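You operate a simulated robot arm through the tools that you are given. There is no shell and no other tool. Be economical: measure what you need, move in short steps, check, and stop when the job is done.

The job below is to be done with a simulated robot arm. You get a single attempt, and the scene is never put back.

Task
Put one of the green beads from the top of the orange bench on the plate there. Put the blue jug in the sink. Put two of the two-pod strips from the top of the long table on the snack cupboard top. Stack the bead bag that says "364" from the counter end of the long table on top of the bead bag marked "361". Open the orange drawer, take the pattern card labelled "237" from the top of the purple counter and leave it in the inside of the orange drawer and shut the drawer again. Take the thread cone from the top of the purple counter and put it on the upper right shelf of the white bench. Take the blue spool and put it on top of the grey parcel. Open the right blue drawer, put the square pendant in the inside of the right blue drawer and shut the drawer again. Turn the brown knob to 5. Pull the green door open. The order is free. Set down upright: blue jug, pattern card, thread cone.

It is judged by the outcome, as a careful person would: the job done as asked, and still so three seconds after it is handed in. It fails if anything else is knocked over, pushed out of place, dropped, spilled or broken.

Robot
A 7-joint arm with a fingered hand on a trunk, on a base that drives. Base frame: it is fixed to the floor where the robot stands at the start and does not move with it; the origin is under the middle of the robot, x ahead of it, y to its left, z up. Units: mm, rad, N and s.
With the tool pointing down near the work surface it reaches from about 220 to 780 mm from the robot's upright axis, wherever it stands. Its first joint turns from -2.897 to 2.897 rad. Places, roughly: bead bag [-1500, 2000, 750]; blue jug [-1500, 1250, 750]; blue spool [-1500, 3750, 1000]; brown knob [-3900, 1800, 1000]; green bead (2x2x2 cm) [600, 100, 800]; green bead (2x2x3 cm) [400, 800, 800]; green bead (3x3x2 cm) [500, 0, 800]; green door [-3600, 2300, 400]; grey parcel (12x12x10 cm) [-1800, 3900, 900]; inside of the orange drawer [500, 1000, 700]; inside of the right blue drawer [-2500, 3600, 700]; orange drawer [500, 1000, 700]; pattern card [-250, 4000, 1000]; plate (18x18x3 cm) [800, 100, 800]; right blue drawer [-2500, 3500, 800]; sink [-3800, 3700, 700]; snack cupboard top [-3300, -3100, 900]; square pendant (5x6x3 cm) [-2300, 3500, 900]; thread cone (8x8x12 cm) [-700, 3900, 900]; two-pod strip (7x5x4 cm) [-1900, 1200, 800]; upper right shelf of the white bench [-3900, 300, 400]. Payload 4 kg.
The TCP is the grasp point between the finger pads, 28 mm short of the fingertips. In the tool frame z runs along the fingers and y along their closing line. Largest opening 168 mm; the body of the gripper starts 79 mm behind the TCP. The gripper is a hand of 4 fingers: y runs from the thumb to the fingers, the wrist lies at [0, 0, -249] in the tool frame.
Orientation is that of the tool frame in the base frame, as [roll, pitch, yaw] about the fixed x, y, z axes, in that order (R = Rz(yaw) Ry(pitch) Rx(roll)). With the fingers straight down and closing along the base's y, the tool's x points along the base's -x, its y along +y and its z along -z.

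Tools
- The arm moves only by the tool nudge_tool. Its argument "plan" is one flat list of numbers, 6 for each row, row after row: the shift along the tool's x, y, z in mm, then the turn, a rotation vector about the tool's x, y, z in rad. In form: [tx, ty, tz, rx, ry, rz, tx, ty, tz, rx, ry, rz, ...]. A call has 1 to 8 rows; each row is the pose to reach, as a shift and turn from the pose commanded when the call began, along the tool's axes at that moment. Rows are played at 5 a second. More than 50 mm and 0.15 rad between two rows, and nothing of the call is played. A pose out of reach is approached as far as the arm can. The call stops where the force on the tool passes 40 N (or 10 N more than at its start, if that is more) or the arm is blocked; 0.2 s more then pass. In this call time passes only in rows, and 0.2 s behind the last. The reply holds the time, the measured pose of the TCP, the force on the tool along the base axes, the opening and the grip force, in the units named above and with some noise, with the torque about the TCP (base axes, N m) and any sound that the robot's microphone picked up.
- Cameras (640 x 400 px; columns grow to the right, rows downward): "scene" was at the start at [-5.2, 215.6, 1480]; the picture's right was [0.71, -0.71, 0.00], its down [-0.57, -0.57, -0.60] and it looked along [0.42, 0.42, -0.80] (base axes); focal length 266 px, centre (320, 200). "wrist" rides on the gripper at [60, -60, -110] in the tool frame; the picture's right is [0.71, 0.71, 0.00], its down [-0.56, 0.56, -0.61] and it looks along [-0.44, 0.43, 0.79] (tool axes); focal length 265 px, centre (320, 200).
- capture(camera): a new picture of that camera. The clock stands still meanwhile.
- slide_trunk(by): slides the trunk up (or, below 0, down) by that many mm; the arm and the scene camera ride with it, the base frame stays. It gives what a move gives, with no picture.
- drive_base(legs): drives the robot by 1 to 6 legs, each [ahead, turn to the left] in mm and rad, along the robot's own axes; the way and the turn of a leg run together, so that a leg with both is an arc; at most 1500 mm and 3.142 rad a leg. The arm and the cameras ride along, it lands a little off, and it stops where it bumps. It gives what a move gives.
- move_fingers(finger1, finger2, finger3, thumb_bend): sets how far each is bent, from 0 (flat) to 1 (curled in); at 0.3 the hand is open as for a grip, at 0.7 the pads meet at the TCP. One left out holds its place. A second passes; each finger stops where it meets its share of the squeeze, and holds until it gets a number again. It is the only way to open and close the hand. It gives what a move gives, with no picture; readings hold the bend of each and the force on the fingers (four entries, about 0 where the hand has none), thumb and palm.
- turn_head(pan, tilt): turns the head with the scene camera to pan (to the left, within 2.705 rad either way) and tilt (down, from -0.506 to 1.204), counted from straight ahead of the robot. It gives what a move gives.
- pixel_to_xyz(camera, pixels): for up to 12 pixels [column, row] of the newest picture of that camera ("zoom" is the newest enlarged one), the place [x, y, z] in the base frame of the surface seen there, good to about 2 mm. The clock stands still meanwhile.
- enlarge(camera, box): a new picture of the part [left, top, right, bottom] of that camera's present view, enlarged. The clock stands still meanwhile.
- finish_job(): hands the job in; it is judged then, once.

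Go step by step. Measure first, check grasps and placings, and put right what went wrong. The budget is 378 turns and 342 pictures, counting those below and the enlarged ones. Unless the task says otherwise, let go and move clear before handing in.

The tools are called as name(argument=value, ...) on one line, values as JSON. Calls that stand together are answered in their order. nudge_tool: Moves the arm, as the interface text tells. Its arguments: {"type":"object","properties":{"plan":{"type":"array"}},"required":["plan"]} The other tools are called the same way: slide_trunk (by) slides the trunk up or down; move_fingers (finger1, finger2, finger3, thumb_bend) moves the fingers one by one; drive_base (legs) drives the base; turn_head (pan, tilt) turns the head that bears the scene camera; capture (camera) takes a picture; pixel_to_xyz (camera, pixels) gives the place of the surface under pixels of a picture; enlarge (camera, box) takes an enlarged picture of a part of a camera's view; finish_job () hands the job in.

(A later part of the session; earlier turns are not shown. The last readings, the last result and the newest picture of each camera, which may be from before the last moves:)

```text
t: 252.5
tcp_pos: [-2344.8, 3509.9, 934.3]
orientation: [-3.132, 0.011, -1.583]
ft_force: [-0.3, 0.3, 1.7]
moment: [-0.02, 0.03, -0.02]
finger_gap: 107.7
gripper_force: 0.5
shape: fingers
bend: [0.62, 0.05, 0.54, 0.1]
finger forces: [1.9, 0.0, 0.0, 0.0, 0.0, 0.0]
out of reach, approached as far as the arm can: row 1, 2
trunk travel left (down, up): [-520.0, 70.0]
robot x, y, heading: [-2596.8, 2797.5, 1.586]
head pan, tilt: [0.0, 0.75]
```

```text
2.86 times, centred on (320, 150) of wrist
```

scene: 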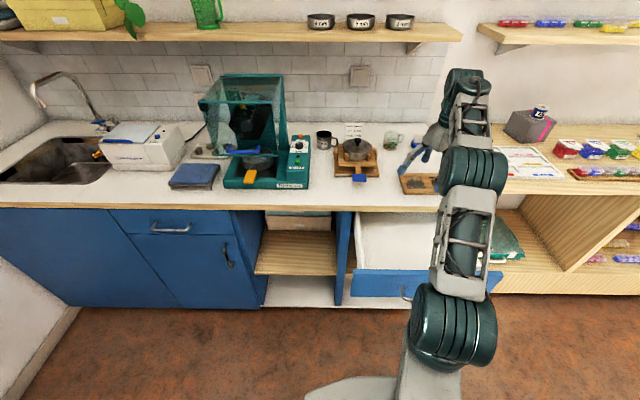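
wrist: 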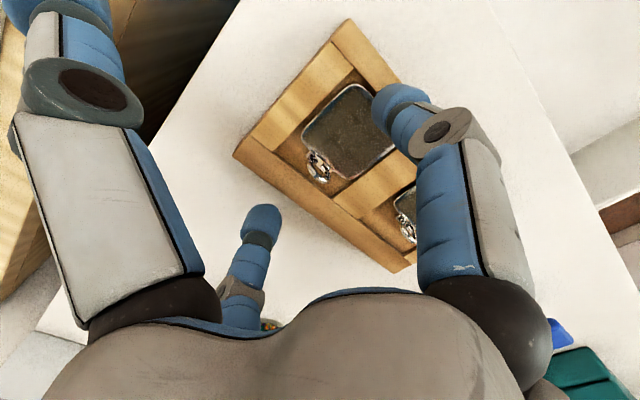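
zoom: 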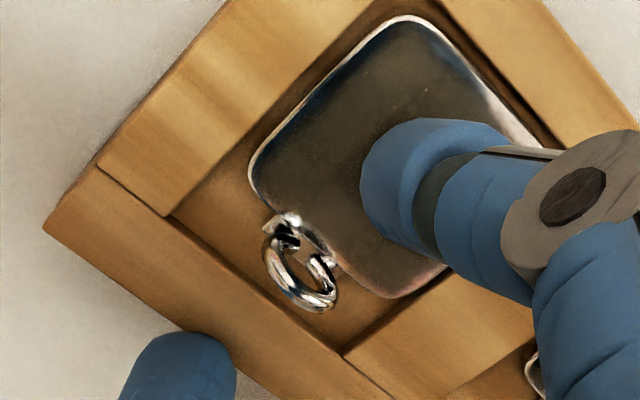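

Ring lies right on the line between the tips. Close.

move_fingers(finger1=0.74, finger3=0.74)

enlarge(camera="wrist", box=[220, 80, 420, 220])

```text
t: 253.5
tcp_pos: [-2344.2, 3511.6, 933.3]
orientation: [-3.131, 0.012, -1.582]
ft_force: [0.2, 3.6, 1.0]
moment: [0.1, -0.02, 0.02]
finger_gap: 103.6
gripper_force: 4.2
shape: fingers
bend: [0.74, 0.05, 0.71, 0.1]
finger forces: [3.4, 0.0, 5.7, 0.0, 0.1, 0.1]
trunk travel left (down, up): [-520.0, 70.0]
robot x, y, heading: [-2600.9, 2799.2, 1.586]
head pan, tilt: [0.0, 0.75]
```

```text
2.86 times, centred on (320, 150) of wrist
```

zoom: 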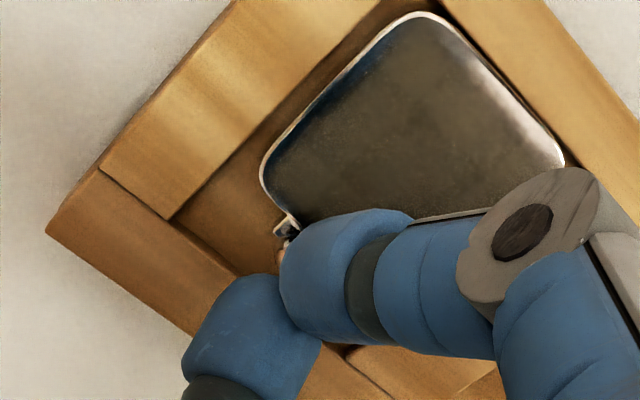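

Contact on both fingers (3–6 N). Lift slowly 40 mm and check.

nudge_tool(plan=[0, 0, -12, 0, 0, 0, 0, 0, -25, 0, 0, 0, 0, 0, -40, 0, 0, 0])

capture(camera="wrist")

```text
t: 254.3
tcp_pos: [-2346.1, 3503.6, 967.3]
orientation: [-3.133, 0.009, -1.582]
ft_force: [0.3, -0.5, -1.6]
moment: [-0.01, 0.01, -0.01]
finger_gap: 103.8
gripper_force: 0.1
shape: fingers
bend: [0.74, 0.05, 0.73, 0.1]
finger forces: [0.0, 0.0, 0.0, 0.1, 0.1, 0.0]
out of reach, approached as far as the arm can: row 3
trunk travel left (down, up): [-520.0, 70.0]
robot x, y, heading: [-2598.3, 2800.3, 1.589]
head pan, tilt: [0.0, 0.75]
```

```text
228 pictures are left
```

wrist: 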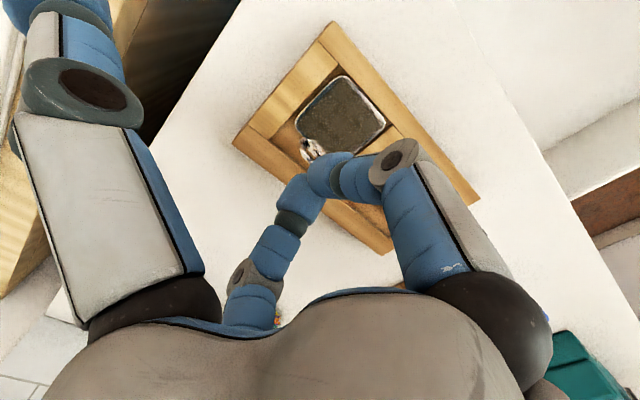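

It slipped off. Better to pinch the ring across x with thumb/f2, whose tips can dip into the recess beside it. Drive 50 mm closer first.

drive_base(legs=[[50, 0]])

move_fingers(finger1=0.1, finger2=0.6, finger3=0.2, thumb_bend=0.6)

capture(camera="wrist")

pixel_to_xyz(camera="wrist", pixels=[[345, 120], [320, 130], [340, 100], [380, 115]])

```text
t: 255.2
tcp_pos: [-2345.9, 3554.1, 965.5]
orientation: [-3.133, 0.012, -1.584]
ft_force: [0.1, 0.1, 0.3]
moment: [-0.01, -0.01, 0.0]
finger_gap: 103.9
gripper_force: 0.2
shape: fingers
bend: [0.74, 0.05, 0.73, 0.1]
finger forces: [0.0, 0.0, 0.0, 0.0, 0.0, 0.0]
trunk travel left (down, up): [-520.0, 70.0]
robot x, y, heading: [-2598.8, 2851.5, 1.585]
head pan, tilt: [0.0, 0.75]
```

```text
t: 256.2
tcp_pos: [-2345.5, 3555.1, 966.5]
orientation: [-3.133, 0.013, -1.582]
ft_force: [-0.7, 0.5, -0.2]
moment: [-0.01, -0.01, 0.02]
finger_gap: 108.9
gripper_force: 0.1
shape: fingers
bend: [0.1, 0.6, 0.2, 0.6]
finger forces: [0.0, 0.0, 0.1, 0.0, 0.0, 0.1]
trunk travel left (down, up): [-520.0, 70.0]
robot x, y, heading: [-2598.4, 2845.4, 1.58]
head pan, tilt: [0.0, 0.75]
```

```text
227 pictures are left
```

wrist: 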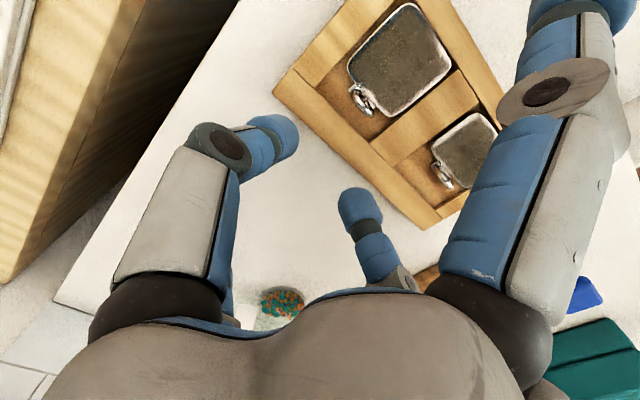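

```text
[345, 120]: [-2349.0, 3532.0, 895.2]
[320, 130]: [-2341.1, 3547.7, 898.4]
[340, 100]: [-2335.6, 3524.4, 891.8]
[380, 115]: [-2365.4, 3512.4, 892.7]
```

enlarge(camera="wrist", box=[320, 60, 420, 140])

pixel_to_xyz(camera="wrist", pixels=[[353, 88], [360, 105], [368, 110], [357, 98], [365, 100]])

```text
5.00 times, centred on (370, 100) of wrist
```

zoom: 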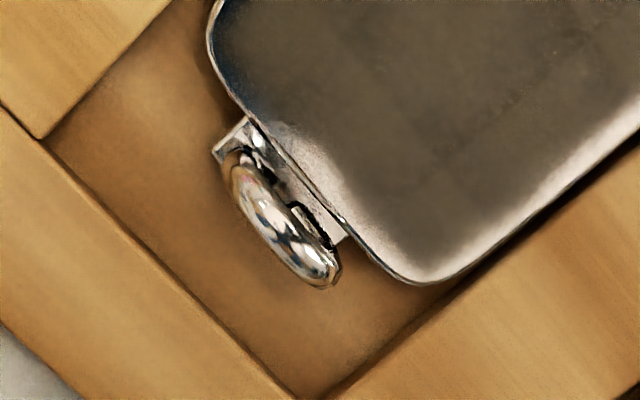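

```text
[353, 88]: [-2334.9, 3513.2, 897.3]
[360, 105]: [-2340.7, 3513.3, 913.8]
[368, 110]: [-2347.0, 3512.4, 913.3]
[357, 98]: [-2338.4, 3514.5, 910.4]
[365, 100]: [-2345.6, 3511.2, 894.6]
```

Ring centre ≈ (-2342, 3512), x-width 16. Position and descend.

nudge_tool(plan=[20, -3, 0, 0, 0, 0, 38, -4, 0, 0, 0, 0, 38, -4, 15, 0, 0, 0, 38, -4, 28, 0, 0, 0, 38, -4, 34, 0, 0, 0])

enlarge(camera="wrist", box=[220, 80, 420, 220])

```text
t: 257.4
tcp_pos: [-2341.7, 3516.0, 931.4]
orientation: [-3.13, 0.013, -1.583]
ft_force: [-1.4, 0.3, 7.1]
moment: [-0.06, 0.24, 0.01]
finger_gap: 109.0
gripper_force: 2.5
shape: fingers
bend: [0.1, 0.6, 0.2, 0.6]
finger forces: [0.1, 6.3, 0.0, 0.0, 0.1, 0.0]
trunk travel left (down, up): [-520.0, 70.0]
robot x, y, heading: [-2599.8, 2849.0, 1.587]
head pan, tilt: [0.0, 0.75]
```

```text
2.86 times, centred on (320, 150) of wrist
```

zoom: 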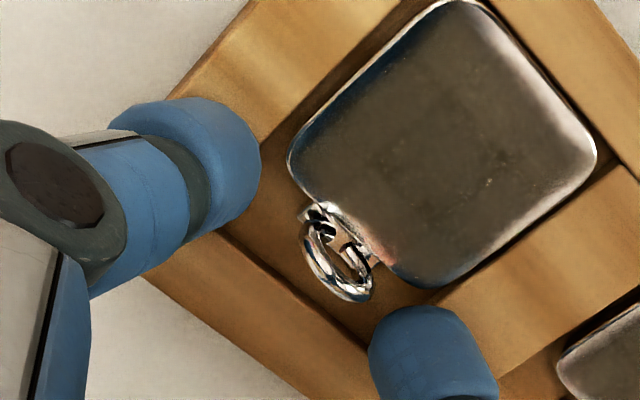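

Ring sits right between the tips. Close thumb and f2.

move_fingers(finger2=0.72, thumb_bend=0.72)

enlarge(camera="wrist", box=[220, 80, 420, 220])

```text
t: 258.4
tcp_pos: [-2341.9, 3516.9, 932.3]
orientation: [-3.133, 0.012, -1.583]
ft_force: [0.1, 1.0, 0.1]
moment: [-0.02, 0.0, 0.01]
finger_gap: 105.1
gripper_force: 5.9
shape: fingers
bend: [0.1, 0.66, 0.2, 0.68]
finger forces: [0.0, 6.2, 0.1, 0.0, 5.3, 0.0]
trunk travel left (down, up): [-520.0, 70.0]
robot x, y, heading: [-2597.4, 2847.5, 1.586]
head pan, tilt: [0.0, 0.75]
```

```text
2.86 times, centred on (320, 150) of wrist
```

zoom: 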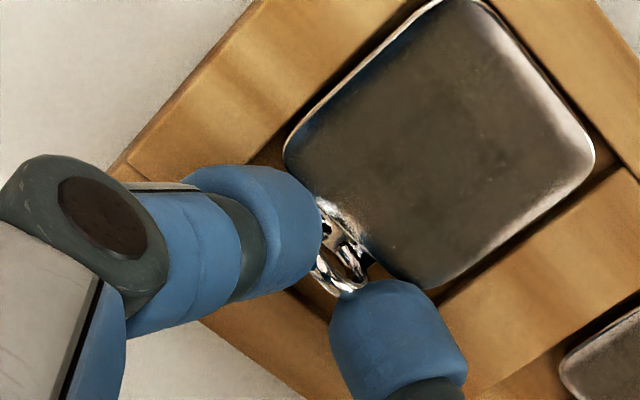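

Good pinch (≈6 N each). Lift gently.

nudge_tool(plan=[0, 0, -10, 0, 0, 0, 0, 0, -22, 0, 0, 0, 0, 0, -35, 0, 0, 0])

capture(camera="wrist")

```text
t: 259.2
tcp_pos: [-2342.0, 3516.9, 966.2]
orientation: [-3.133, 0.01, -1.584]
ft_force: [0.8, 0.0, 0.0]
moment: [0.04, 0.02, 0.02]
finger_gap: 104.4
gripper_force: 0.1
shape: fingers
bend: [0.1, 0.71, 0.2, 0.71]
finger forces: [0.0, 0.0, 0.1, 0.1, 0.0, 0.0]
trunk travel left (down, up): [-520.0, 70.0]
robot x, y, heading: [-2598.3, 2850.1, 1.592]
head pan, tilt: [0.0, 0.75]
```

```text
223 pictures are left
```

wrist: 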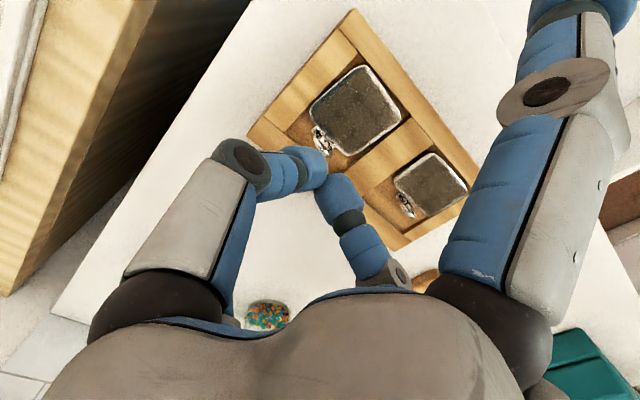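

It slipped—only the upper half of the ring was gripped. Retry ~7 mm lower with tips pre-closed to 0.64 so they fit in the recess.

move_fingers(finger2=0.63, thumb_bend=0.64)

nudge_tool(plan=[1, 1, 15, 0, 0, 0, 1, 1, 28, 0, 0, 0, 1, 1, 35, 0, 0, 0, 1, 1, 41, 0, 0, 0])

enlarge(camera="wrist", box=[220, 80, 420, 220])

```text
t: 260.2
tcp_pos: [-2342.0, 3518.3, 966.9]
orientation: [-3.132, 0.012, -1.583]
ft_force: [0.8, -0.6, -0.1]
moment: [0.02, -0.02, -0.02]
finger_gap: 106.7
gripper_force: 0.1
shape: fingers
bend: [0.1, 0.63, 0.2, 0.64]
finger forces: [0.1, 0.0, 0.0, 0.0, 0.0, 0.1]
trunk travel left (down, up): [-520.0, 70.0]
robot x, y, heading: [-2597.5, 2850.6, 1.583]
head pan, tilt: [0.0, 0.75]
```

```text
t: 261.2
tcp_pos: [-2343.8, 3514.8, 927.8]
orientation: [-3.13, 0.015, -1.583]
ft_force: [-0.8, 1.4, 10.0]
moment: [-0.02, 0.07, 0.0]
finger_gap: 106.7
gripper_force: 5.1
shape: fingers
bend: [0.1, 0.63, 0.2, 0.64]
finger forces: [0.1, 5.9, 0.0, 0.0, 3.3, 0.0]
trunk travel left (down, up): [-520.0, 70.0]
robot x, y, heading: [-2596.4, 2849.2, 1.592]
head pan, tilt: [0.0, 0.75]
```

```text
2.86 times, centred on (320, 150) of wrist
```

zoom: 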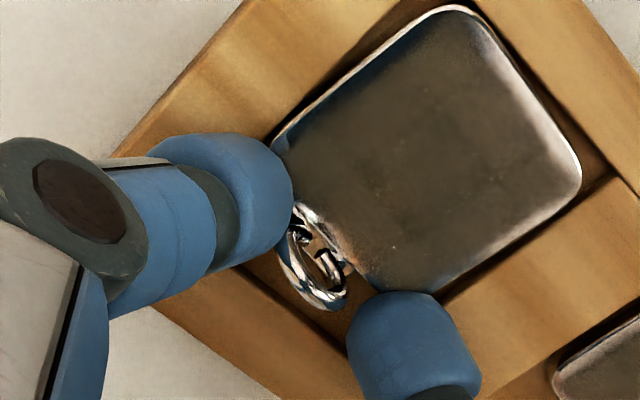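

Tips rest on the body corners; shift 5 mm back (+y), re-lower.

nudge_tool(plan=[0, 0, -6, 0, 0, 0, -5, 0, -6, 0, 0, 0, -5, 0, 0, 0, 0, 0, -5, 0, 3, 0, 0, 0])

enlarge(camera="wrist", box=[220, 80, 420, 220])

```text
t: 262.2
tcp_pos: [-2345.7, 3520.0, 925.1]
orientation: [-3.13, 0.017, -1.584]
ft_force: [-3.1, 0.1, 18.3]
moment: [-0.1, 0.34, -0.03]
finger_gap: 106.5
gripper_force: 9.9
shape: fingers
bend: [0.1, 0.63, 0.2, 0.64]
finger forces: [0.0, 15.0, 0.0, 0.0, 4.0, 0.1]
trunk travel left (down, up): [-520.0, 70.0]
robot x, y, heading: [-2597.1, 2849.4, 1.587]
head pan, tilt: [0.0, 0.75]
```

```text
2.86 times, centred on (320, 150) of wrist
```

zoom: 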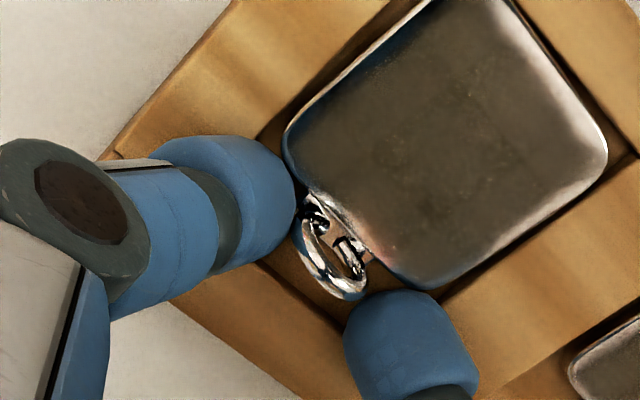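

Tips now beside the ring at recess depth. Close.

move_fingers(finger2=0.75, thumb_bend=0.75)

enlarge(camera="wrist", box=[220, 80, 420, 220])

nudge_tool(plan=[0, 0, -5, 0, 0, 0, 0, 0, -10, 0, 0, 0, 0, 0, -15, 0, 0, 0, 0, 0, -20, 0, 0, 0])

capture(camera="wrist")

```text
t: 263.2
tcp_pos: [-2344.3, 3519.9, 921.4]
orientation: [-3.133, 0.012, -1.583]
ft_force: [-0.8, 8.2, 7.7]
moment: [0.16, 0.11, -0.04]
finger_gap: 105.1
gripper_force: 12.8
shape: fingers
bend: [0.1, 0.72, 0.2, 0.68]
finger forces: [0.0, 15.3, 0.0, 0.0, 9.9, 0.1]
trunk travel left (down, up): [-520.0, 70.0]
robot x, y, heading: [-2594.4, 2847.7, 1.588]
head pan, tilt: [0.0, 0.75]
```

```text
2.86 times, centred on (320, 150) of wrist
```

zoom: 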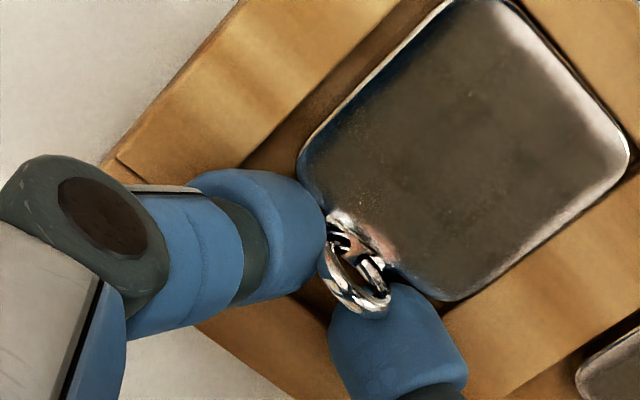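

```text
t: 264.2
tcp_pos: [-2342.3, 3519.9, 942.1]
orientation: [-3.133, 0.009, -1.585]
ft_force: [-0.6, 0.7, 0.1]
moment: [0.01, -0.03, -0.01]
finger_gap: 104.7
gripper_force: 6.8
shape: fingers
bend: [0.1, 0.72, 0.2, 0.71]
finger forces: [0.0, 6.9, 0.0, 0.0, 6.9, 0.0]
trunk travel left (down, up): [-520.0, 70.0]
robot x, y, heading: [-2595.6, 2851.6, 1.587]
head pan, tilt: [0.0, 0.75]
```

```text
219 pictures are left
```

wrist: 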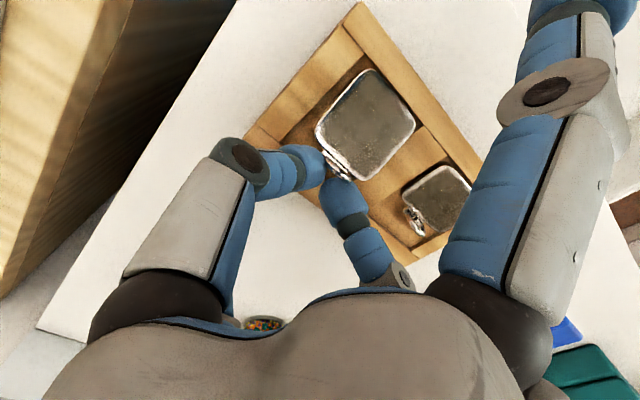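

Still gripping (7 N each) and the pendant rises. Lift more.

nudge_tool(plan=[0, 0, -20, 0, 0, 0, 0, 0, -45, 0, 0, 0])

capture(camera="wrist")

enlarge(camera="scene", box=[360, 100, 520, 220])

```text
t: 264.8
tcp_pos: [-2345.0, 3521.4, 988.6]
orientation: [-3.133, 0.012, -1.581]
ft_force: [0.3, -0.1, 1.2]
moment: [0.01, -0.04, -0.01]
finger_gap: 104.3
gripper_force: 0.0
shape: fingers
bend: [0.1, 0.73, 0.2, 0.73]
finger forces: [0.0, 0.0, 0.0, 0.0, 0.0, 0.0]
trunk travel left (down, up): [-520.0, 70.0]
robot x, y, heading: [-2598.1, 2849.1, 1.586]
head pan, tilt: [0.0, 0.75]
```

```text
218 pictures are left
```

wrist: 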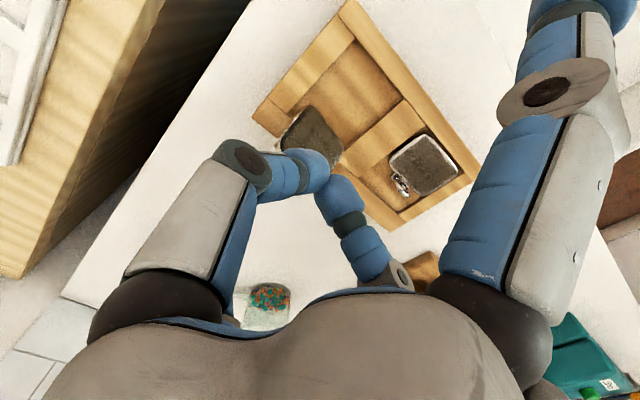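

```text
3.33 times, centred on (440, 160) of scene
```

zoom: 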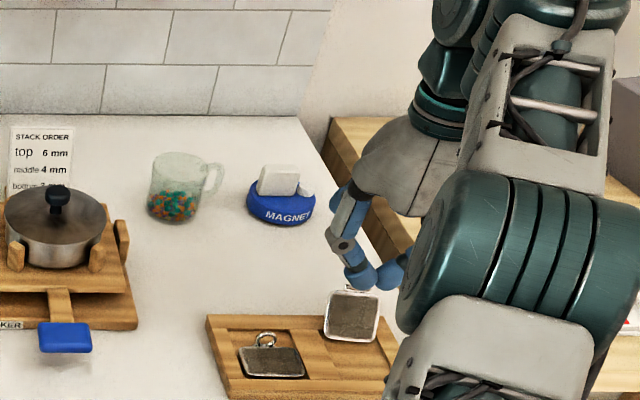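

The pendant slipped out; see where it settles.

move_fingers(finger2=0.6, thumb_bend=0.6)

capture(camera="wrist")

enlarge(camera="scene", box=[360, 100, 520, 220])

```text
t: 265.8
tcp_pos: [-2344.2, 3521.4, 989.9]
orientation: [-3.133, 0.013, -1.584]
ft_force: [0.2, -0.4, 0.1]
moment: [-0.03, 0.03, 0.0]
finger_gap: 109.0
gripper_force: 0.0
shape: fingers
bend: [0.1, 0.6, 0.2, 0.6]
finger forces: [0.0, 0.0, 0.1, 0.0, 0.1, 0.1]
trunk travel left (down, up): [-520.0, 70.0]
robot x, y, heading: [-2600.4, 2850.9, 1.584]
head pan, tilt: [0.0, 0.75]
```

```text
216 pictures are left
```

wrist: 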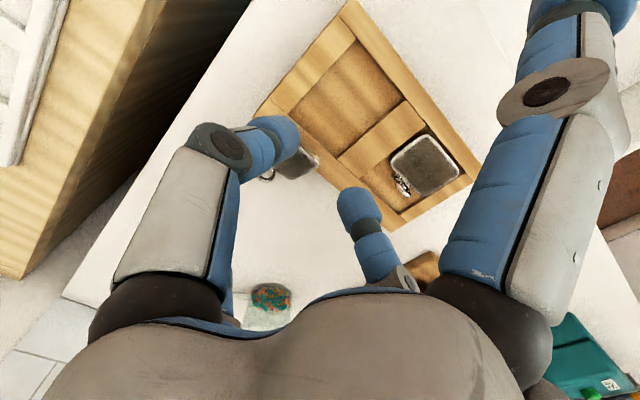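

```text
3.33 times, centred on (440, 160) of scene
```

zoom: 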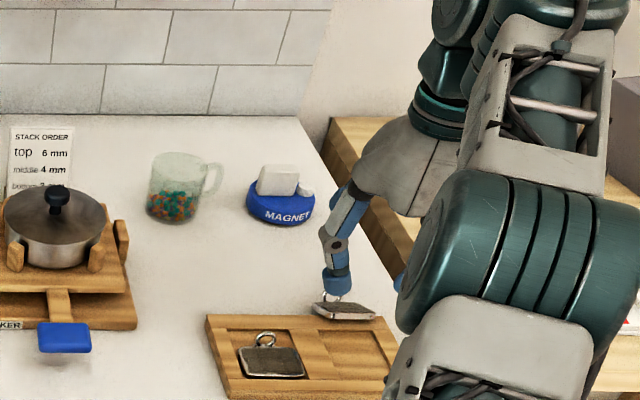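

The pendant now lies behind the tray at (290,165). Open the thumb to see and measure.

move_fingers(finger1=0.3, finger2=0.3, finger3=0.3, thumb_bend=0.3)

enlarge(camera="wrist", box=[200, 90, 380, 230])

pixel_to_xyz(camera="zoom", pixels=[[200, 180], [260, 160], [320, 190], [260, 230], [280, 190], [220, 150], [180, 220], [300, 210], [330, 220], [240, 190], [200, 240], [350, 200]])

```text
t: 266.8
tcp_pos: [-2344.2, 3521.8, 989.0]
orientation: [-3.132, 0.014, -1.585]
ft_force: [-0.1, -0.7, 0.6]
moment: [-0.02, 0.03, 0.0]
finger_gap: 117.3
gripper_force: 0.0
shape: fingers
bend: [0.3, 0.3, 0.3, 0.3]
finger forces: [0.0, 0.0, 0.0, 0.0, 0.1, 0.0]
trunk travel left (down, up): [-520.0, 70.0]
robot x, y, heading: [-2596.6, 2848.4, 1.587]
head pan, tilt: [0.0, 0.75]
```

```text
2.86 times, centred on (290, 160) of wrist
```

zoom: 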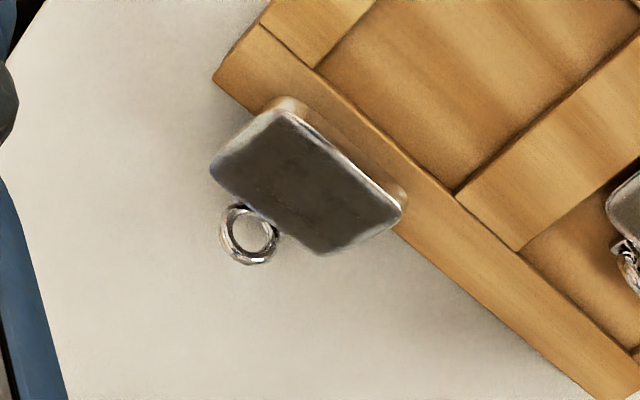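

```text
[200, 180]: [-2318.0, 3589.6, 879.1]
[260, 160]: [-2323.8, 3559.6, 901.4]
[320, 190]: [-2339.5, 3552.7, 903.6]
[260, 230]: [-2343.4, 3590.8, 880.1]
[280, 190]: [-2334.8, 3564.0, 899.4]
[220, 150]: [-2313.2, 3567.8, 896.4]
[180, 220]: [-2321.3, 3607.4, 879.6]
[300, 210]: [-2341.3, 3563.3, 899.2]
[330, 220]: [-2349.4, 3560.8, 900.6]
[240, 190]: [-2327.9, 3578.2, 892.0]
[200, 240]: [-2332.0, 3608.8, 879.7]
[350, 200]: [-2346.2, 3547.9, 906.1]
```

The pendant leans on the tray's back edge, with its sides free. Measure its side edges.

pixel_to_xyz(camera="zoom", pixels=[[240, 145], [225, 160], [265, 120], [375, 215], [345, 238], [330, 245], [388, 205], [305, 180], [250, 250], [228, 225]])

```text
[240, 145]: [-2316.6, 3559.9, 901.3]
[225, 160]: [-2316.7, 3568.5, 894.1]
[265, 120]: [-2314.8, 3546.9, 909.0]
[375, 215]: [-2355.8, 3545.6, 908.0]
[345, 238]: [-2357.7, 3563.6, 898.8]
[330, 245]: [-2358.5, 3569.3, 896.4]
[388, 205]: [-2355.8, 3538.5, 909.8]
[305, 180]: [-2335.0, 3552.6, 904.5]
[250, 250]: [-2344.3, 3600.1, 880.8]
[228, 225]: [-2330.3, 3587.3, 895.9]
```

Body spans x −2358…−2315 around (-2336.5, 3560, 899). Grip its sides with thumb/f2.

move_fingers(finger1=0.1, finger2=0.45, finger3=0.35, thumb_bend=0.45)

nudge_tool(plan=[-20, -4, 0, 0, 0, 0, -39, -8, 0, 0, 0, 0, -39, -8, 30, 0, 0, 0, -39, -8, 52, 0, 0, 0, -39, -8, 63, 0, 0, 0])

capture(camera="wrist")

```text
t: 267.8
tcp_pos: [-2344.7, 3521.6, 988.5]
orientation: [-3.133, 0.013, -1.583]
ft_force: [-0.8, 0.3, 0.2]
moment: [-0.04, -0.01, 0.0]
finger_gap: 120.7
gripper_force: 0.1
shape: fingers
bend: [0.1, 0.45, 0.35, 0.45]
finger forces: [0.0, 0.0, 0.1, 0.1, 0.0, 0.0]
trunk travel left (down, up): [-520.0, 70.0]
robot x, y, heading: [-2597.4, 2848.2, 1.586]
head pan, tilt: [0.0, 0.75]
```

```text
t: 269.0
tcp_pos: [-2335.9, 3560.7, 925.3]
orientation: [-3.133, 0.014, -1.584]
ft_force: [-0.4, 0.9, 0.2]
moment: [0.04, 0.05, -0.06]
finger_gap: 120.6
gripper_force: 0.4
shape: fingers
bend: [0.1, 0.45, 0.35, 0.45]
finger forces: [0.0, 1.1, 0.0, 0.1, 0.0, 0.0]
out of reach, approached as far as the arm can: row 2, 3
trunk travel left (down, up): [-520.0, 70.0]
robot x, y, heading: [-2600.3, 2851.1, 1.589]
head pan, tilt: [0.0, 0.75]
```

```text
213 pictures are left
```

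wrist: 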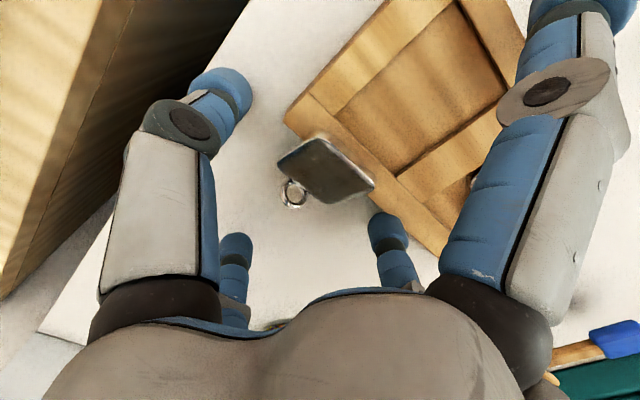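

move_fingers(finger2=0.62, thumb_bend=0.62)

nudge_tool(plan=[0, 0, -10, 0, 0, 0, 0, 0, -25, 0, 0, 0, 0, 0, -45, 0, 0, 0])

capture(camera="wrist")

```text
t: 270.0
tcp_pos: [-2335.8, 3560.1, 923.9]
orientation: [-3.133, 0.014, -1.584]
ft_force: [0.6, 4.2, 0.7]
moment: [0.13, -0.06, 0.05]
finger_gap: 109.3
gripper_force: 5.3
shape: fingers
bend: [0.1, 0.58, 0.35, 0.59]
finger forces: [0.0, 4.7, 0.1, 0.0, 6.3, 0.1]
trunk travel left (down, up): [-520.0, 70.0]
robot x, y, heading: [-2600.6, 2849.7, 1.586]
head pan, tilt: [0.0, 0.75]
```

```text
t: 270.8
tcp_pos: [-2338.3, 3552.9, 956.7]
orientation: [-3.132, 0.011, -1.582]
ft_force: [0.3, 0.1, -0.6]
moment: [-0.01, -0.01, -0.02]
finger_gap: 109.0
gripper_force: 4.7
shape: fingers
bend: [0.1, 0.58, 0.35, 0.59]
finger forces: [0.0, 4.3, 0.0, 0.1, 4.3, 0.0]
out of reach, approached as far as the arm can: row 2, 3
trunk travel left (down, up): [-520.0, 70.0]
robot x, y, heading: [-2600.8, 2848.3, 1.587]
head pan, tilt: [0.0, 0.75]
```

```text
212 pictures are left
```

wrist: 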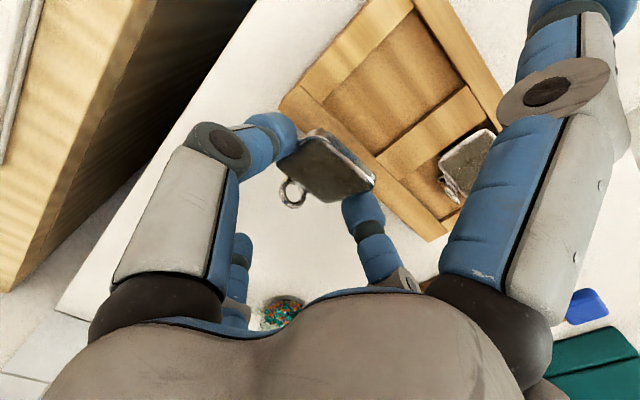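

Held firmly. Raise while retracting, then back the base so the hand is over the open drawer.

nudge_tool(plan=[25, 0, -10, 0, 0, 0, 50, 25, -20, 0, 0, 0, 50, 60, -45, 0, 0, 0, 50, 105, -60, 0, 0, 0])

drive_base(legs=[[-225, 0]])

capture(camera="wrist")

capture(camera="scene")

```text
t: 271.8
tcp_pos: [-2447.2, 3504.9, 1016.7]
orientation: [-3.133, 0.012, -1.583]
ft_force: [0.9, -0.1, 0.0]
moment: [0.01, 0.01, -0.05]
finger_gap: 109.3
gripper_force: 4.6
shape: fingers
bend: [0.1, 0.58, 0.35, 0.59]
finger forces: [0.0, 4.2, 0.0, 0.0, 4.1, 0.1]
trunk travel left (down, up): [-520.0, 70.0]
robot x, y, heading: [-2596.3, 2851.1, 1.585]
head pan, tilt: [0.0, 0.75]
```

```text
t: 273.5
tcp_pos: [-2441.1, 3276.5, 1017.5]
orientation: [-3.133, 0.012, -1.587]
ft_force: [-0.3, 0.6, 0.0]
moment: [0.01, -0.03, -0.01]
finger_gap: 109.2
gripper_force: 4.2
shape: fingers
bend: [0.1, 0.58, 0.35, 0.59]
finger forces: [0.0, 4.2, 0.0, 0.1, 4.3, 0.1]
trunk travel left (down, up): [-520.0, 70.0]
robot x, y, heading: [-2597.2, 2621.6, 1.584]
head pan, tilt: [0.0, 0.75]
```

```text
211 pictures are left
```

wrist: 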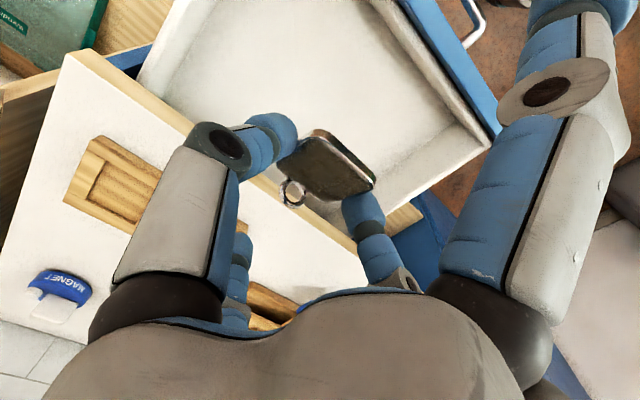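

```text
210 pictures are left
```

scene: 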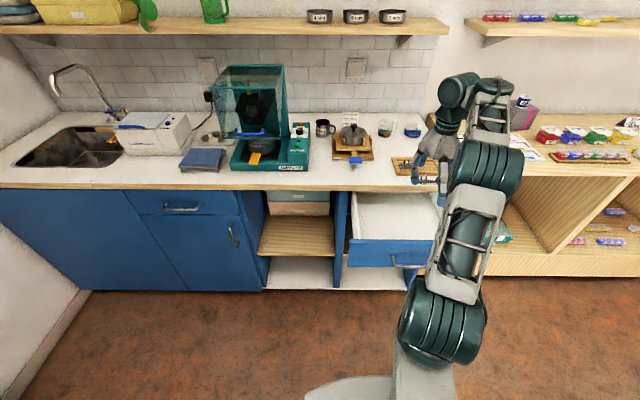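

pixel_to_xyz(camera="wrist", pixels=[[350, 70], [280, 100], [430, 130], [470, 110], [300, 40], [200, 130], [400, 190], [330, 160]])

pixel_to_xyz(camera="scene", pixels=[[380, 215], [360, 240], [355, 195], [400, 240], [425, 200], [370, 225]])

```text
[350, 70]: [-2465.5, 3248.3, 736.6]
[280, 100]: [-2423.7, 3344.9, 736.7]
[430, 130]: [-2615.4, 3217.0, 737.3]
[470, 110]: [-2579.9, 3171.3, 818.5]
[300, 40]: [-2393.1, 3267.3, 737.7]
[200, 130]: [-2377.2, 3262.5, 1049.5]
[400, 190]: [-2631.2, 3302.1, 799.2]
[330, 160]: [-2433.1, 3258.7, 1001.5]
```

```text
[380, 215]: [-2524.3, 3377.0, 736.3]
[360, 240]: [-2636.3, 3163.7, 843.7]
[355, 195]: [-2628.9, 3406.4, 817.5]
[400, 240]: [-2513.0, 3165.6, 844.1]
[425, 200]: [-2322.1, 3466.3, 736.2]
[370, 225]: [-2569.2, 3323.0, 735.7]
```

Drawer floor z≈736, front inner y≈3172. Set f1 to 0.35 and lower with the trunk.

move_fingers(finger1=0.38, finger3=0.38)

slide_trunk(by=-130)

capture(camera="wrist")

capture(camera="scene")

```text
t: 274.5
tcp_pos: [-2438.9, 3275.7, 1017.7]
orientation: [-3.132, 0.013, -1.585]
ft_force: [0.1, -0.5, -0.5]
moment: [-0.05, -0.01, 0.01]
finger_gap: 68.3
gripper_force: 4.6
shape: fingers
bend: [0.38, 0.58, 0.38, 0.59]
finger forces: [0.1, 4.3, 0.1, 0.1, 4.3, 0.1]
trunk travel left (down, up): [-520.0, 70.0]
robot x, y, heading: [-2591.9, 2620.9, 1.585]
head pan, tilt: [0.0, 0.75]
```

```text
t: 276.1
tcp_pos: [-2440.0, 3276.3, 886.5]
orientation: [-3.134, 0.011, -1.586]
ft_force: [-0.7, -0.5, -1.1]
moment: [-0.02, 0.01, -0.01]
finger_gap: 68.1
gripper_force: 4.5
shape: fingers
bend: [0.38, 0.58, 0.38, 0.59]
finger forces: [0.0, 4.3, 0.0, 0.1, 4.3, 0.1]
trunk travel left (down, up): [-390.0, 200.0]
robot x, y, heading: [-2597.3, 2624.4, 1.586]
head pan, tilt: [0.0, 0.75]
```

```text
209 pictures are left
```

wrist: 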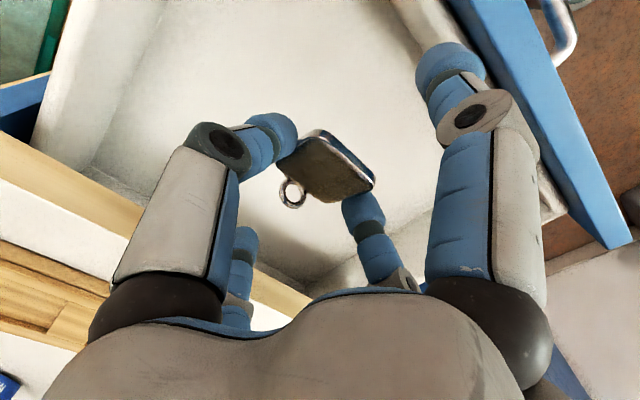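

```text
208 pictures are left
```

scene: 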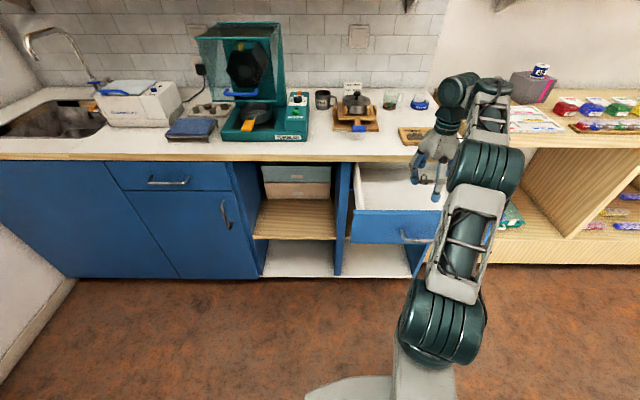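

move_fingers(finger1=0.48, finger3=0.4)

nudge_tool(plan=[-8, 0, 20, 0, 0, 0, -8, 0, 50, 0, 0, 0, -8, 0, 80, 0, 0, 0, -8, 0, 96, 0, 0, 0, -8, 0, 104, 0, 0, 0])

capture(camera="wrist")

```text
t: 277.1
tcp_pos: [-2440.7, 3276.2, 888.1]
orientation: [-3.131, 0.013, -1.586]
ft_force: [-0.4, 0.9, -0.5]
moment: [-0.03, 0.02, 0.03]
finger_gap: 48.8
gripper_force: 4.7
shape: fingers
bend: [0.48, 0.58, 0.4, 0.59]
finger forces: [0.1, 4.3, 0.0, 0.0, 4.3, 0.1]
trunk travel left (down, up): [-390.0, 200.0]
robot x, y, heading: [-2594.4, 2620.2, 1.586]
head pan, tilt: [0.0, 0.75]
```

```text
t: 278.3
tcp_pos: [-2439.1, 3284.6, 784.4]
orientation: [-3.133, 0.012, -1.587]
ft_force: [-0.7, -0.9, -0.2]
moment: [-0.03, -0.01, -0.03]
finger_gap: 48.7
gripper_force: 4.1
shape: fingers
bend: [0.48, 0.58, 0.4, 0.59]
finger forces: [0.1, 4.3, 0.1, 0.1, 4.1, 0.1]
trunk travel left (down, up): [-390.0, 200.0]
robot x, y, heading: [-2591.9, 2624.5, 1.583]
head pan, tilt: [0.0, 0.75]
```

```text
207 pictures are left
```

wrist: 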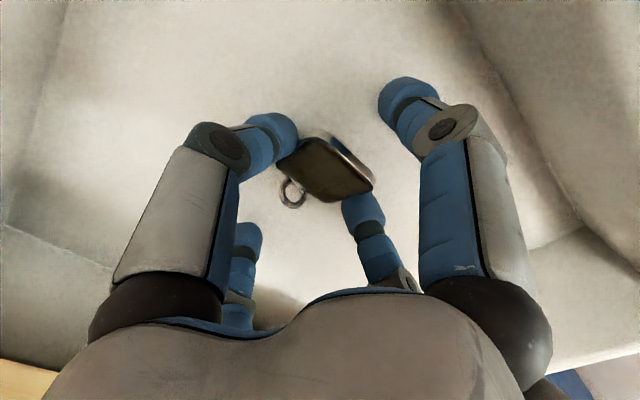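

Close to the floor. Lower ~5 mm more and release.

nudge_tool(plan=[0, 0, 3, 0, 0, 0, 0, 0, 6, 0, 0, 0])

move_fingers(finger2=0.5, thumb_bend=0.5)

slide_trunk(by=150)

capture(camera="wrist")

```text
t: 278.9
tcp_pos: [-2439.1, 3285.7, 777.6]
orientation: [-3.132, 0.013, -1.586]
ft_force: [-0.9, -0.5, 0.3]
moment: [-0.02, 0.01, -0.02]
finger_gap: 49.1
gripper_force: 4.5
shape: fingers
bend: [0.48, 0.58, 0.4, 0.59]
finger forces: [0.1, 4.4, 0.0, 0.0, 4.2, 0.1]
trunk travel left (down, up): [-390.0, 200.0]
robot x, y, heading: [-2594.1, 2624.2, 1.585]
head pan, tilt: [0.0, 0.75]
```

```text
t: 279.9
tcp_pos: [-2439.1, 3284.9, 777.9]
orientation: [-3.132, 0.012, -1.586]
ft_force: [0.6, 0.9, -0.1]
moment: [0.0, -0.02, 0.01]
finger_gap: 60.8
gripper_force: 0.1
shape: fingers
bend: [0.48, 0.5, 0.4, 0.5]
finger forces: [0.1, 0.1, 0.0, 0.0, 0.0, 0.0]
trunk travel left (down, up): [-390.0, 200.0]
robot x, y, heading: [-2592.4, 2622.4, 1.585]
head pan, tilt: [0.0, 0.75]
```

```text
t: 281.7
tcp_pos: [-2440.1, 3284.7, 928.3]
orientation: [-3.134, 0.012, -1.586]
ft_force: [0.2, 0.7, 0.2]
moment: [0.0, -0.02, -0.02]
finger_gap: 60.7
gripper_force: 0.0
shape: fingers
bend: [0.48, 0.5, 0.4, 0.5]
finger forces: [0.1, 0.1, 0.0, 0.1, 0.1, 0.0]
trunk travel left (down, up): [-540.0, 50.0]
robot x, y, heading: [-2597.0, 2621.7, 1.58]
head pan, tilt: [0.0, 0.75]
```

```text
206 pictures are left
```

wrist: 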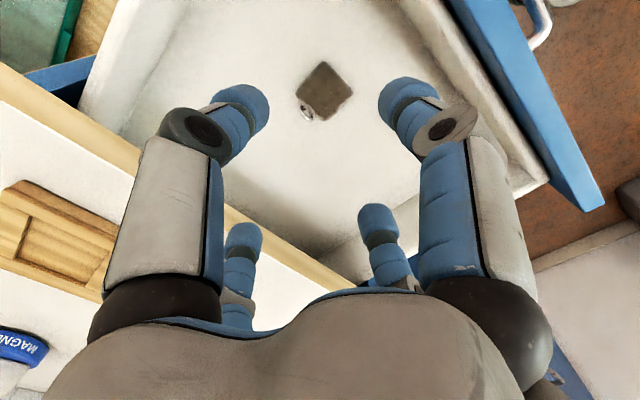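

The pendant lies in the drawer. Back off, make the pointed fist and tilt horizontal to push the drawer shut.

drive_base(legs=[[-330, 0]])

move_fingers(finger1=0.7, finger2=0.7, finger3=0.7, thumb_bend=0.7)

nudge_tool(plan=[8, 0, 4, 0, -0.147, 0, 16, 0, 8, 0, -0.294, 0, 24, 0, 12, 0, -0.441, 0, 32, 0, 16, 0, -0.588, 0, 40, 0, 20, 0, -0.735, 0, 48, 0, 24, 0, -0.882, 0, 56, 0, 28, 0, -1.029, 0, 64, 0, 32, 0, -1.176, 0])

nudge_tool(plan=[0, 0, 0, 0, -0.13, 0, 0, 0, 0, 0, -0.26, 0, 0, 0, 0, 0, -0.395, 0])

capture(camera="scene")

```text
t: 283.8
tcp_pos: [-2438.9, 2956.2, 928.6]
orientation: [-3.133, 0.012, -1.581]
ft_force: [-0.4, 0.6, -0.2]
moment: [0.01, -0.01, -0.01]
finger_gap: 60.5
gripper_force: 0.1
shape: fingers
bend: [0.48, 0.5, 0.4, 0.5]
finger forces: [0.1, 0.0, 0.0, 0.1, 0.0, 0.0]
trunk travel left (down, up): [-540.0, 50.0]
robot x, y, heading: [-2588.0, 2292.3, 1.587]
head pan, tilt: [0.0, 0.75]
```

```text
t: 284.8
tcp_pos: [-2437.8, 2958.3, 928.1]
orientation: [-3.133, 0.012, -1.581]
ft_force: [0.6, -0.2, -0.6]
moment: [0.0, -0.01, -0.02]
finger_gap: 1.8
gripper_force: 0.1
shape: fingers
bend: [0.68, 0.69, 0.68, 0.7]
finger forces: [0.0, 0.0, 0.0, 0.0, 0.0, 0.0]
trunk travel left (down, up): [-540.0, 50.0]
robot x, y, heading: [-2592.1, 2290.4, 1.588]
head pan, tilt: [0.0, 0.75]
```

```text
t: 286.6
tcp_pos: [-2382.9, 2970.7, 890.7]
orientation: [-3.113, 1.19, -1.558]
ft_force: [0.5, 0.0, 0.8]
moment: [0.01, -0.01, 0.02]
finger_gap: 1.6
gripper_force: 0.1
shape: fingers
bend: [0.68, 0.69, 0.68, 0.7]
finger forces: [0.0, 0.0, 0.0, 0.0, 0.0, 0.1]
out of reach, approached as far as the arm can: row 5, 6, 7, 8
trunk travel left (down, up): [-540.0, 50.0]
robot x, y, heading: [-2589.3, 2291.3, 1.59]
head pan, tilt: [0.0, 0.75]
```

```text
t: 287.4
tcp_pos: [-2381.2, 2969.9, 888.3]
orientation: [-0.573, 1.551, 0.988]
ft_force: [0.1, -0.1, 0.0]
moment: [-0.01, -0.03, -0.02]
finger_gap: 1.7
gripper_force: 0.1
shape: fingers
bend: [0.68, 0.69, 0.68, 0.7]
finger forces: [0.0, 0.1, 0.0, 0.0, 0.1, 0.0]
trunk travel left (down, up): [-540.0, 50.0]
robot x, y, heading: [-2589.4, 2289.9, 1.588]
head pan, tilt: [0.0, 0.75]
```

```text
205 pictures are left
```

scene: 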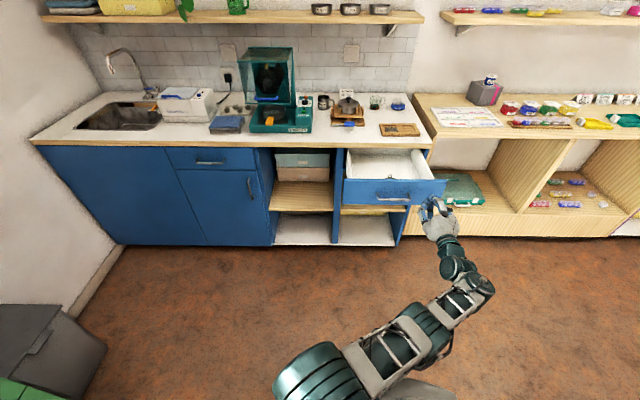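

slide_trunk(by=-73)

nudge_tool(plan=[0, 35, 0, 0, 0, 0, 0, 70, 0, 0, 0, 0])

drive_base(legs=[[110, 0]])

capture(camera="scene")

```text
t: 288.6
tcp_pos: [-2381.6, 2970.9, 814.9]
orientation: [-0.634, 1.554, 0.927]
ft_force: [-0.1, -0.8, -0.2]
moment: [0.03, -0.01, -0.04]
finger_gap: 1.7
gripper_force: 0.1
shape: fingers
bend: [0.68, 0.69, 0.68, 0.7]
finger forces: [0.0, 0.1, 0.1, 0.0, 0.0, 0.1]
trunk travel left (down, up): [-467.0, 123.0]
robot x, y, heading: [-2590.7, 2289.7, 1.588]
head pan, tilt: [0.0, 0.75]
```

```text
t: 289.1
tcp_pos: [-2443.9, 2989.0, 806.5]
orientation: [-0.597, 1.554, 0.963]
ft_force: [-0.3, -0.3, 0.1]
moment: [-0.01, -0.02, 0.01]
finger_gap: 1.9
gripper_force: 0.0
shape: fingers
bend: [0.68, 0.69, 0.68, 0.7]
finger forces: [0.0, 0.0, 0.0, 0.0, 0.0, 0.1]
out of reach, approached as far as the arm can: row 1, 2
trunk travel left (down, up): [-467.0, 123.0]
robot x, y, heading: [-2593.5, 2295.4, 1.586]
head pan, tilt: [0.0, 0.75]
```

```text
t: 290.3
tcp_pos: [-2445.1, 3098.0, 806.8]
orientation: [-0.602, 1.555, 0.964]
ft_force: [-0.2, -0.2, -0.5]
moment: [-0.06, 0.01, 0.0]
finger_gap: 1.2
gripper_force: 0.0
shape: fingers
bend: [0.68, 0.69, 0.68, 0.7]
finger forces: [0.0, 0.0, 0.0, 0.0, 0.1, 0.0]
trunk travel left (down, up): [-467.0, 123.0]
robot x, y, heading: [-2598.1, 2400.9, 1.596]
head pan, tilt: [0.0, 0.75]
```

```text
204 pictures are left
```

scene: 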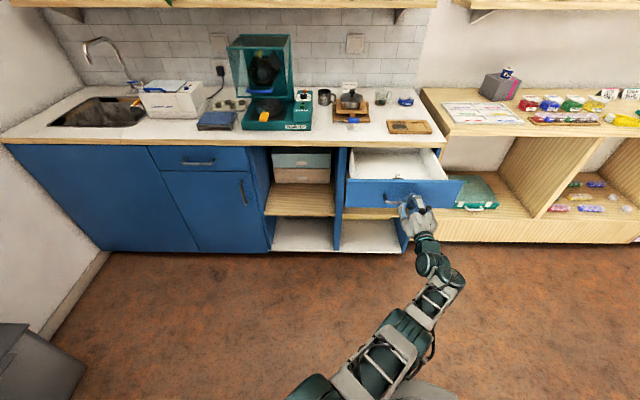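

slide_trunk(by=7)

drive_base(legs=[[130, 0], [110, 0]])

nudge_tool(plan=[0, 0, 8, 0, 0, 0, 0, 0, 16, 0, 0, 0, 0, 0, 24, 0, 0, 0, 0, 0, 32, 0, 0, 0, 0, 0, 40, 0, 0, 0])

capture(camera="scene")

```text
t: 290.9
tcp_pos: [-2446.6, 3099.2, 813.7]
orientation: [-0.605, 1.557, 0.96]
ft_force: [0.4, 0.7, 0.1]
moment: [0.03, 0.01, 0.02]
finger_gap: 1.4
gripper_force: 0.0
shape: fingers
bend: [0.68, 0.69, 0.68, 0.7]
finger forces: [0.0, 0.0, 0.0, 0.0, 0.1, 0.0]
trunk travel left (down, up): [-474.0, 116.0]
robot x, y, heading: [-2591.1, 2402.1, 1.594]
head pan, tilt: [0.0, 0.75]
```

```text
t: 293.0
tcp_pos: [-2449.8, 3339.5, 812.9]
orientation: [-0.606, 1.556, 0.957]
ft_force: [-0.4, -0.7, 0.1]
moment: [-0.01, -0.02, 0.04]
finger_gap: 0.7
gripper_force: 0.0
shape: fingers
bend: [0.69, 0.69, 0.68, 0.69]
finger forces: [0.0, 0.0, 0.0, 0.0, 0.0, 0.1]
trunk travel left (down, up): [-474.0, 116.0]
robot x, y, heading: [-2599.3, 2644.8, 1.59]
head pan, tilt: [0.0, 0.75]
```

```text
t: 293.9
tcp_pos: [-2445.8, 3362.3, 816.4]
orientation: [-0.426, 1.55, 1.133]
ft_force: [-6.5, -27.3, 9.6]
moment: [-0.67, 0.12, 0.0]
finger_gap: 2.9
gripper_force: 16.4
shape: fingers
bend: [0.73, 0.68, 0.66, 0.68]
finger forces: [22.6, 0.1, 10.9, 0.1, 0.0, 0.1]
trunk travel left (down, up): [-474.0, 116.0]
robot x, y, heading: [-2596.3, 2641.2, 1.588]
head pan, tilt: [0.0, 0.75]
stopped in row 4: the force on the tool passed its limit at 57 N (the readings are from after the stop); the commanded pose is now the measured one
```

```text
203 pictures are left
```

scene: 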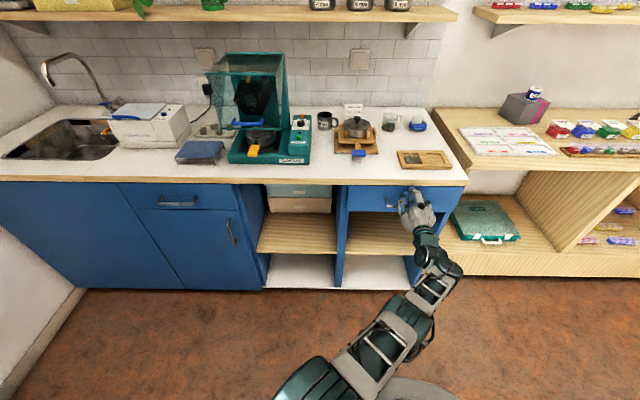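

Drawer looks shut. Back away and verify, also measure the sink for later.

drive_base(legs=[[-300, 0]])

capture(camera="scene")

pixel_to_xyz(camera="scene", pixels=[[360, 190], [430, 192], [100, 115], [75, 118], [140, 120], [60, 130], [130, 100], [110, 130], [160, 60], [50, 145], [150, 125], [85, 105]])

```text
t: 296.0
tcp_pos: [-2441.8, 3065.4, 811.2]
orientation: [-0.569, 1.555, 0.992]
ft_force: [0.1, -0.4, -0.1]
moment: [0.02, -0.02, 0.0]
finger_gap: 1.8
gripper_force: 0.2
shape: fingers
bend: [0.73, 0.68, 0.67, 0.68]
finger forces: [0.0, 0.0, 0.0, 0.0, 0.0, 0.0]
trunk travel left (down, up): [-474.0, 116.0]
robot x, y, heading: [-2589.1, 2345.0, 1.591]
head pan, tilt: [0.0, 0.75]
```

```text
202 pictures are left
```

scene: 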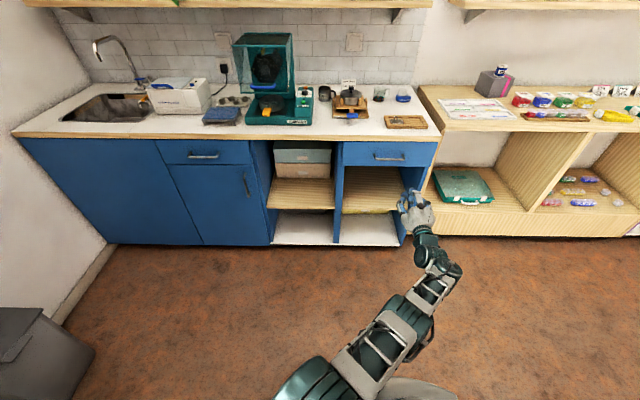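

```text
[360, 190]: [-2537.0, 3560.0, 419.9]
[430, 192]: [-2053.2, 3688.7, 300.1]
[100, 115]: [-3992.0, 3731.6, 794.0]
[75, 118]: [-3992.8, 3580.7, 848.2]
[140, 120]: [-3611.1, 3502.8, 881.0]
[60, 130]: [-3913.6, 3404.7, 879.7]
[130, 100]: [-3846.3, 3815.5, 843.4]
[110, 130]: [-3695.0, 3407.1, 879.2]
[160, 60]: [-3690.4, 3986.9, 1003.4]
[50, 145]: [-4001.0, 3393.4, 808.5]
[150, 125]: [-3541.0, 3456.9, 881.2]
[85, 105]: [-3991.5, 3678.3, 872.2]
```

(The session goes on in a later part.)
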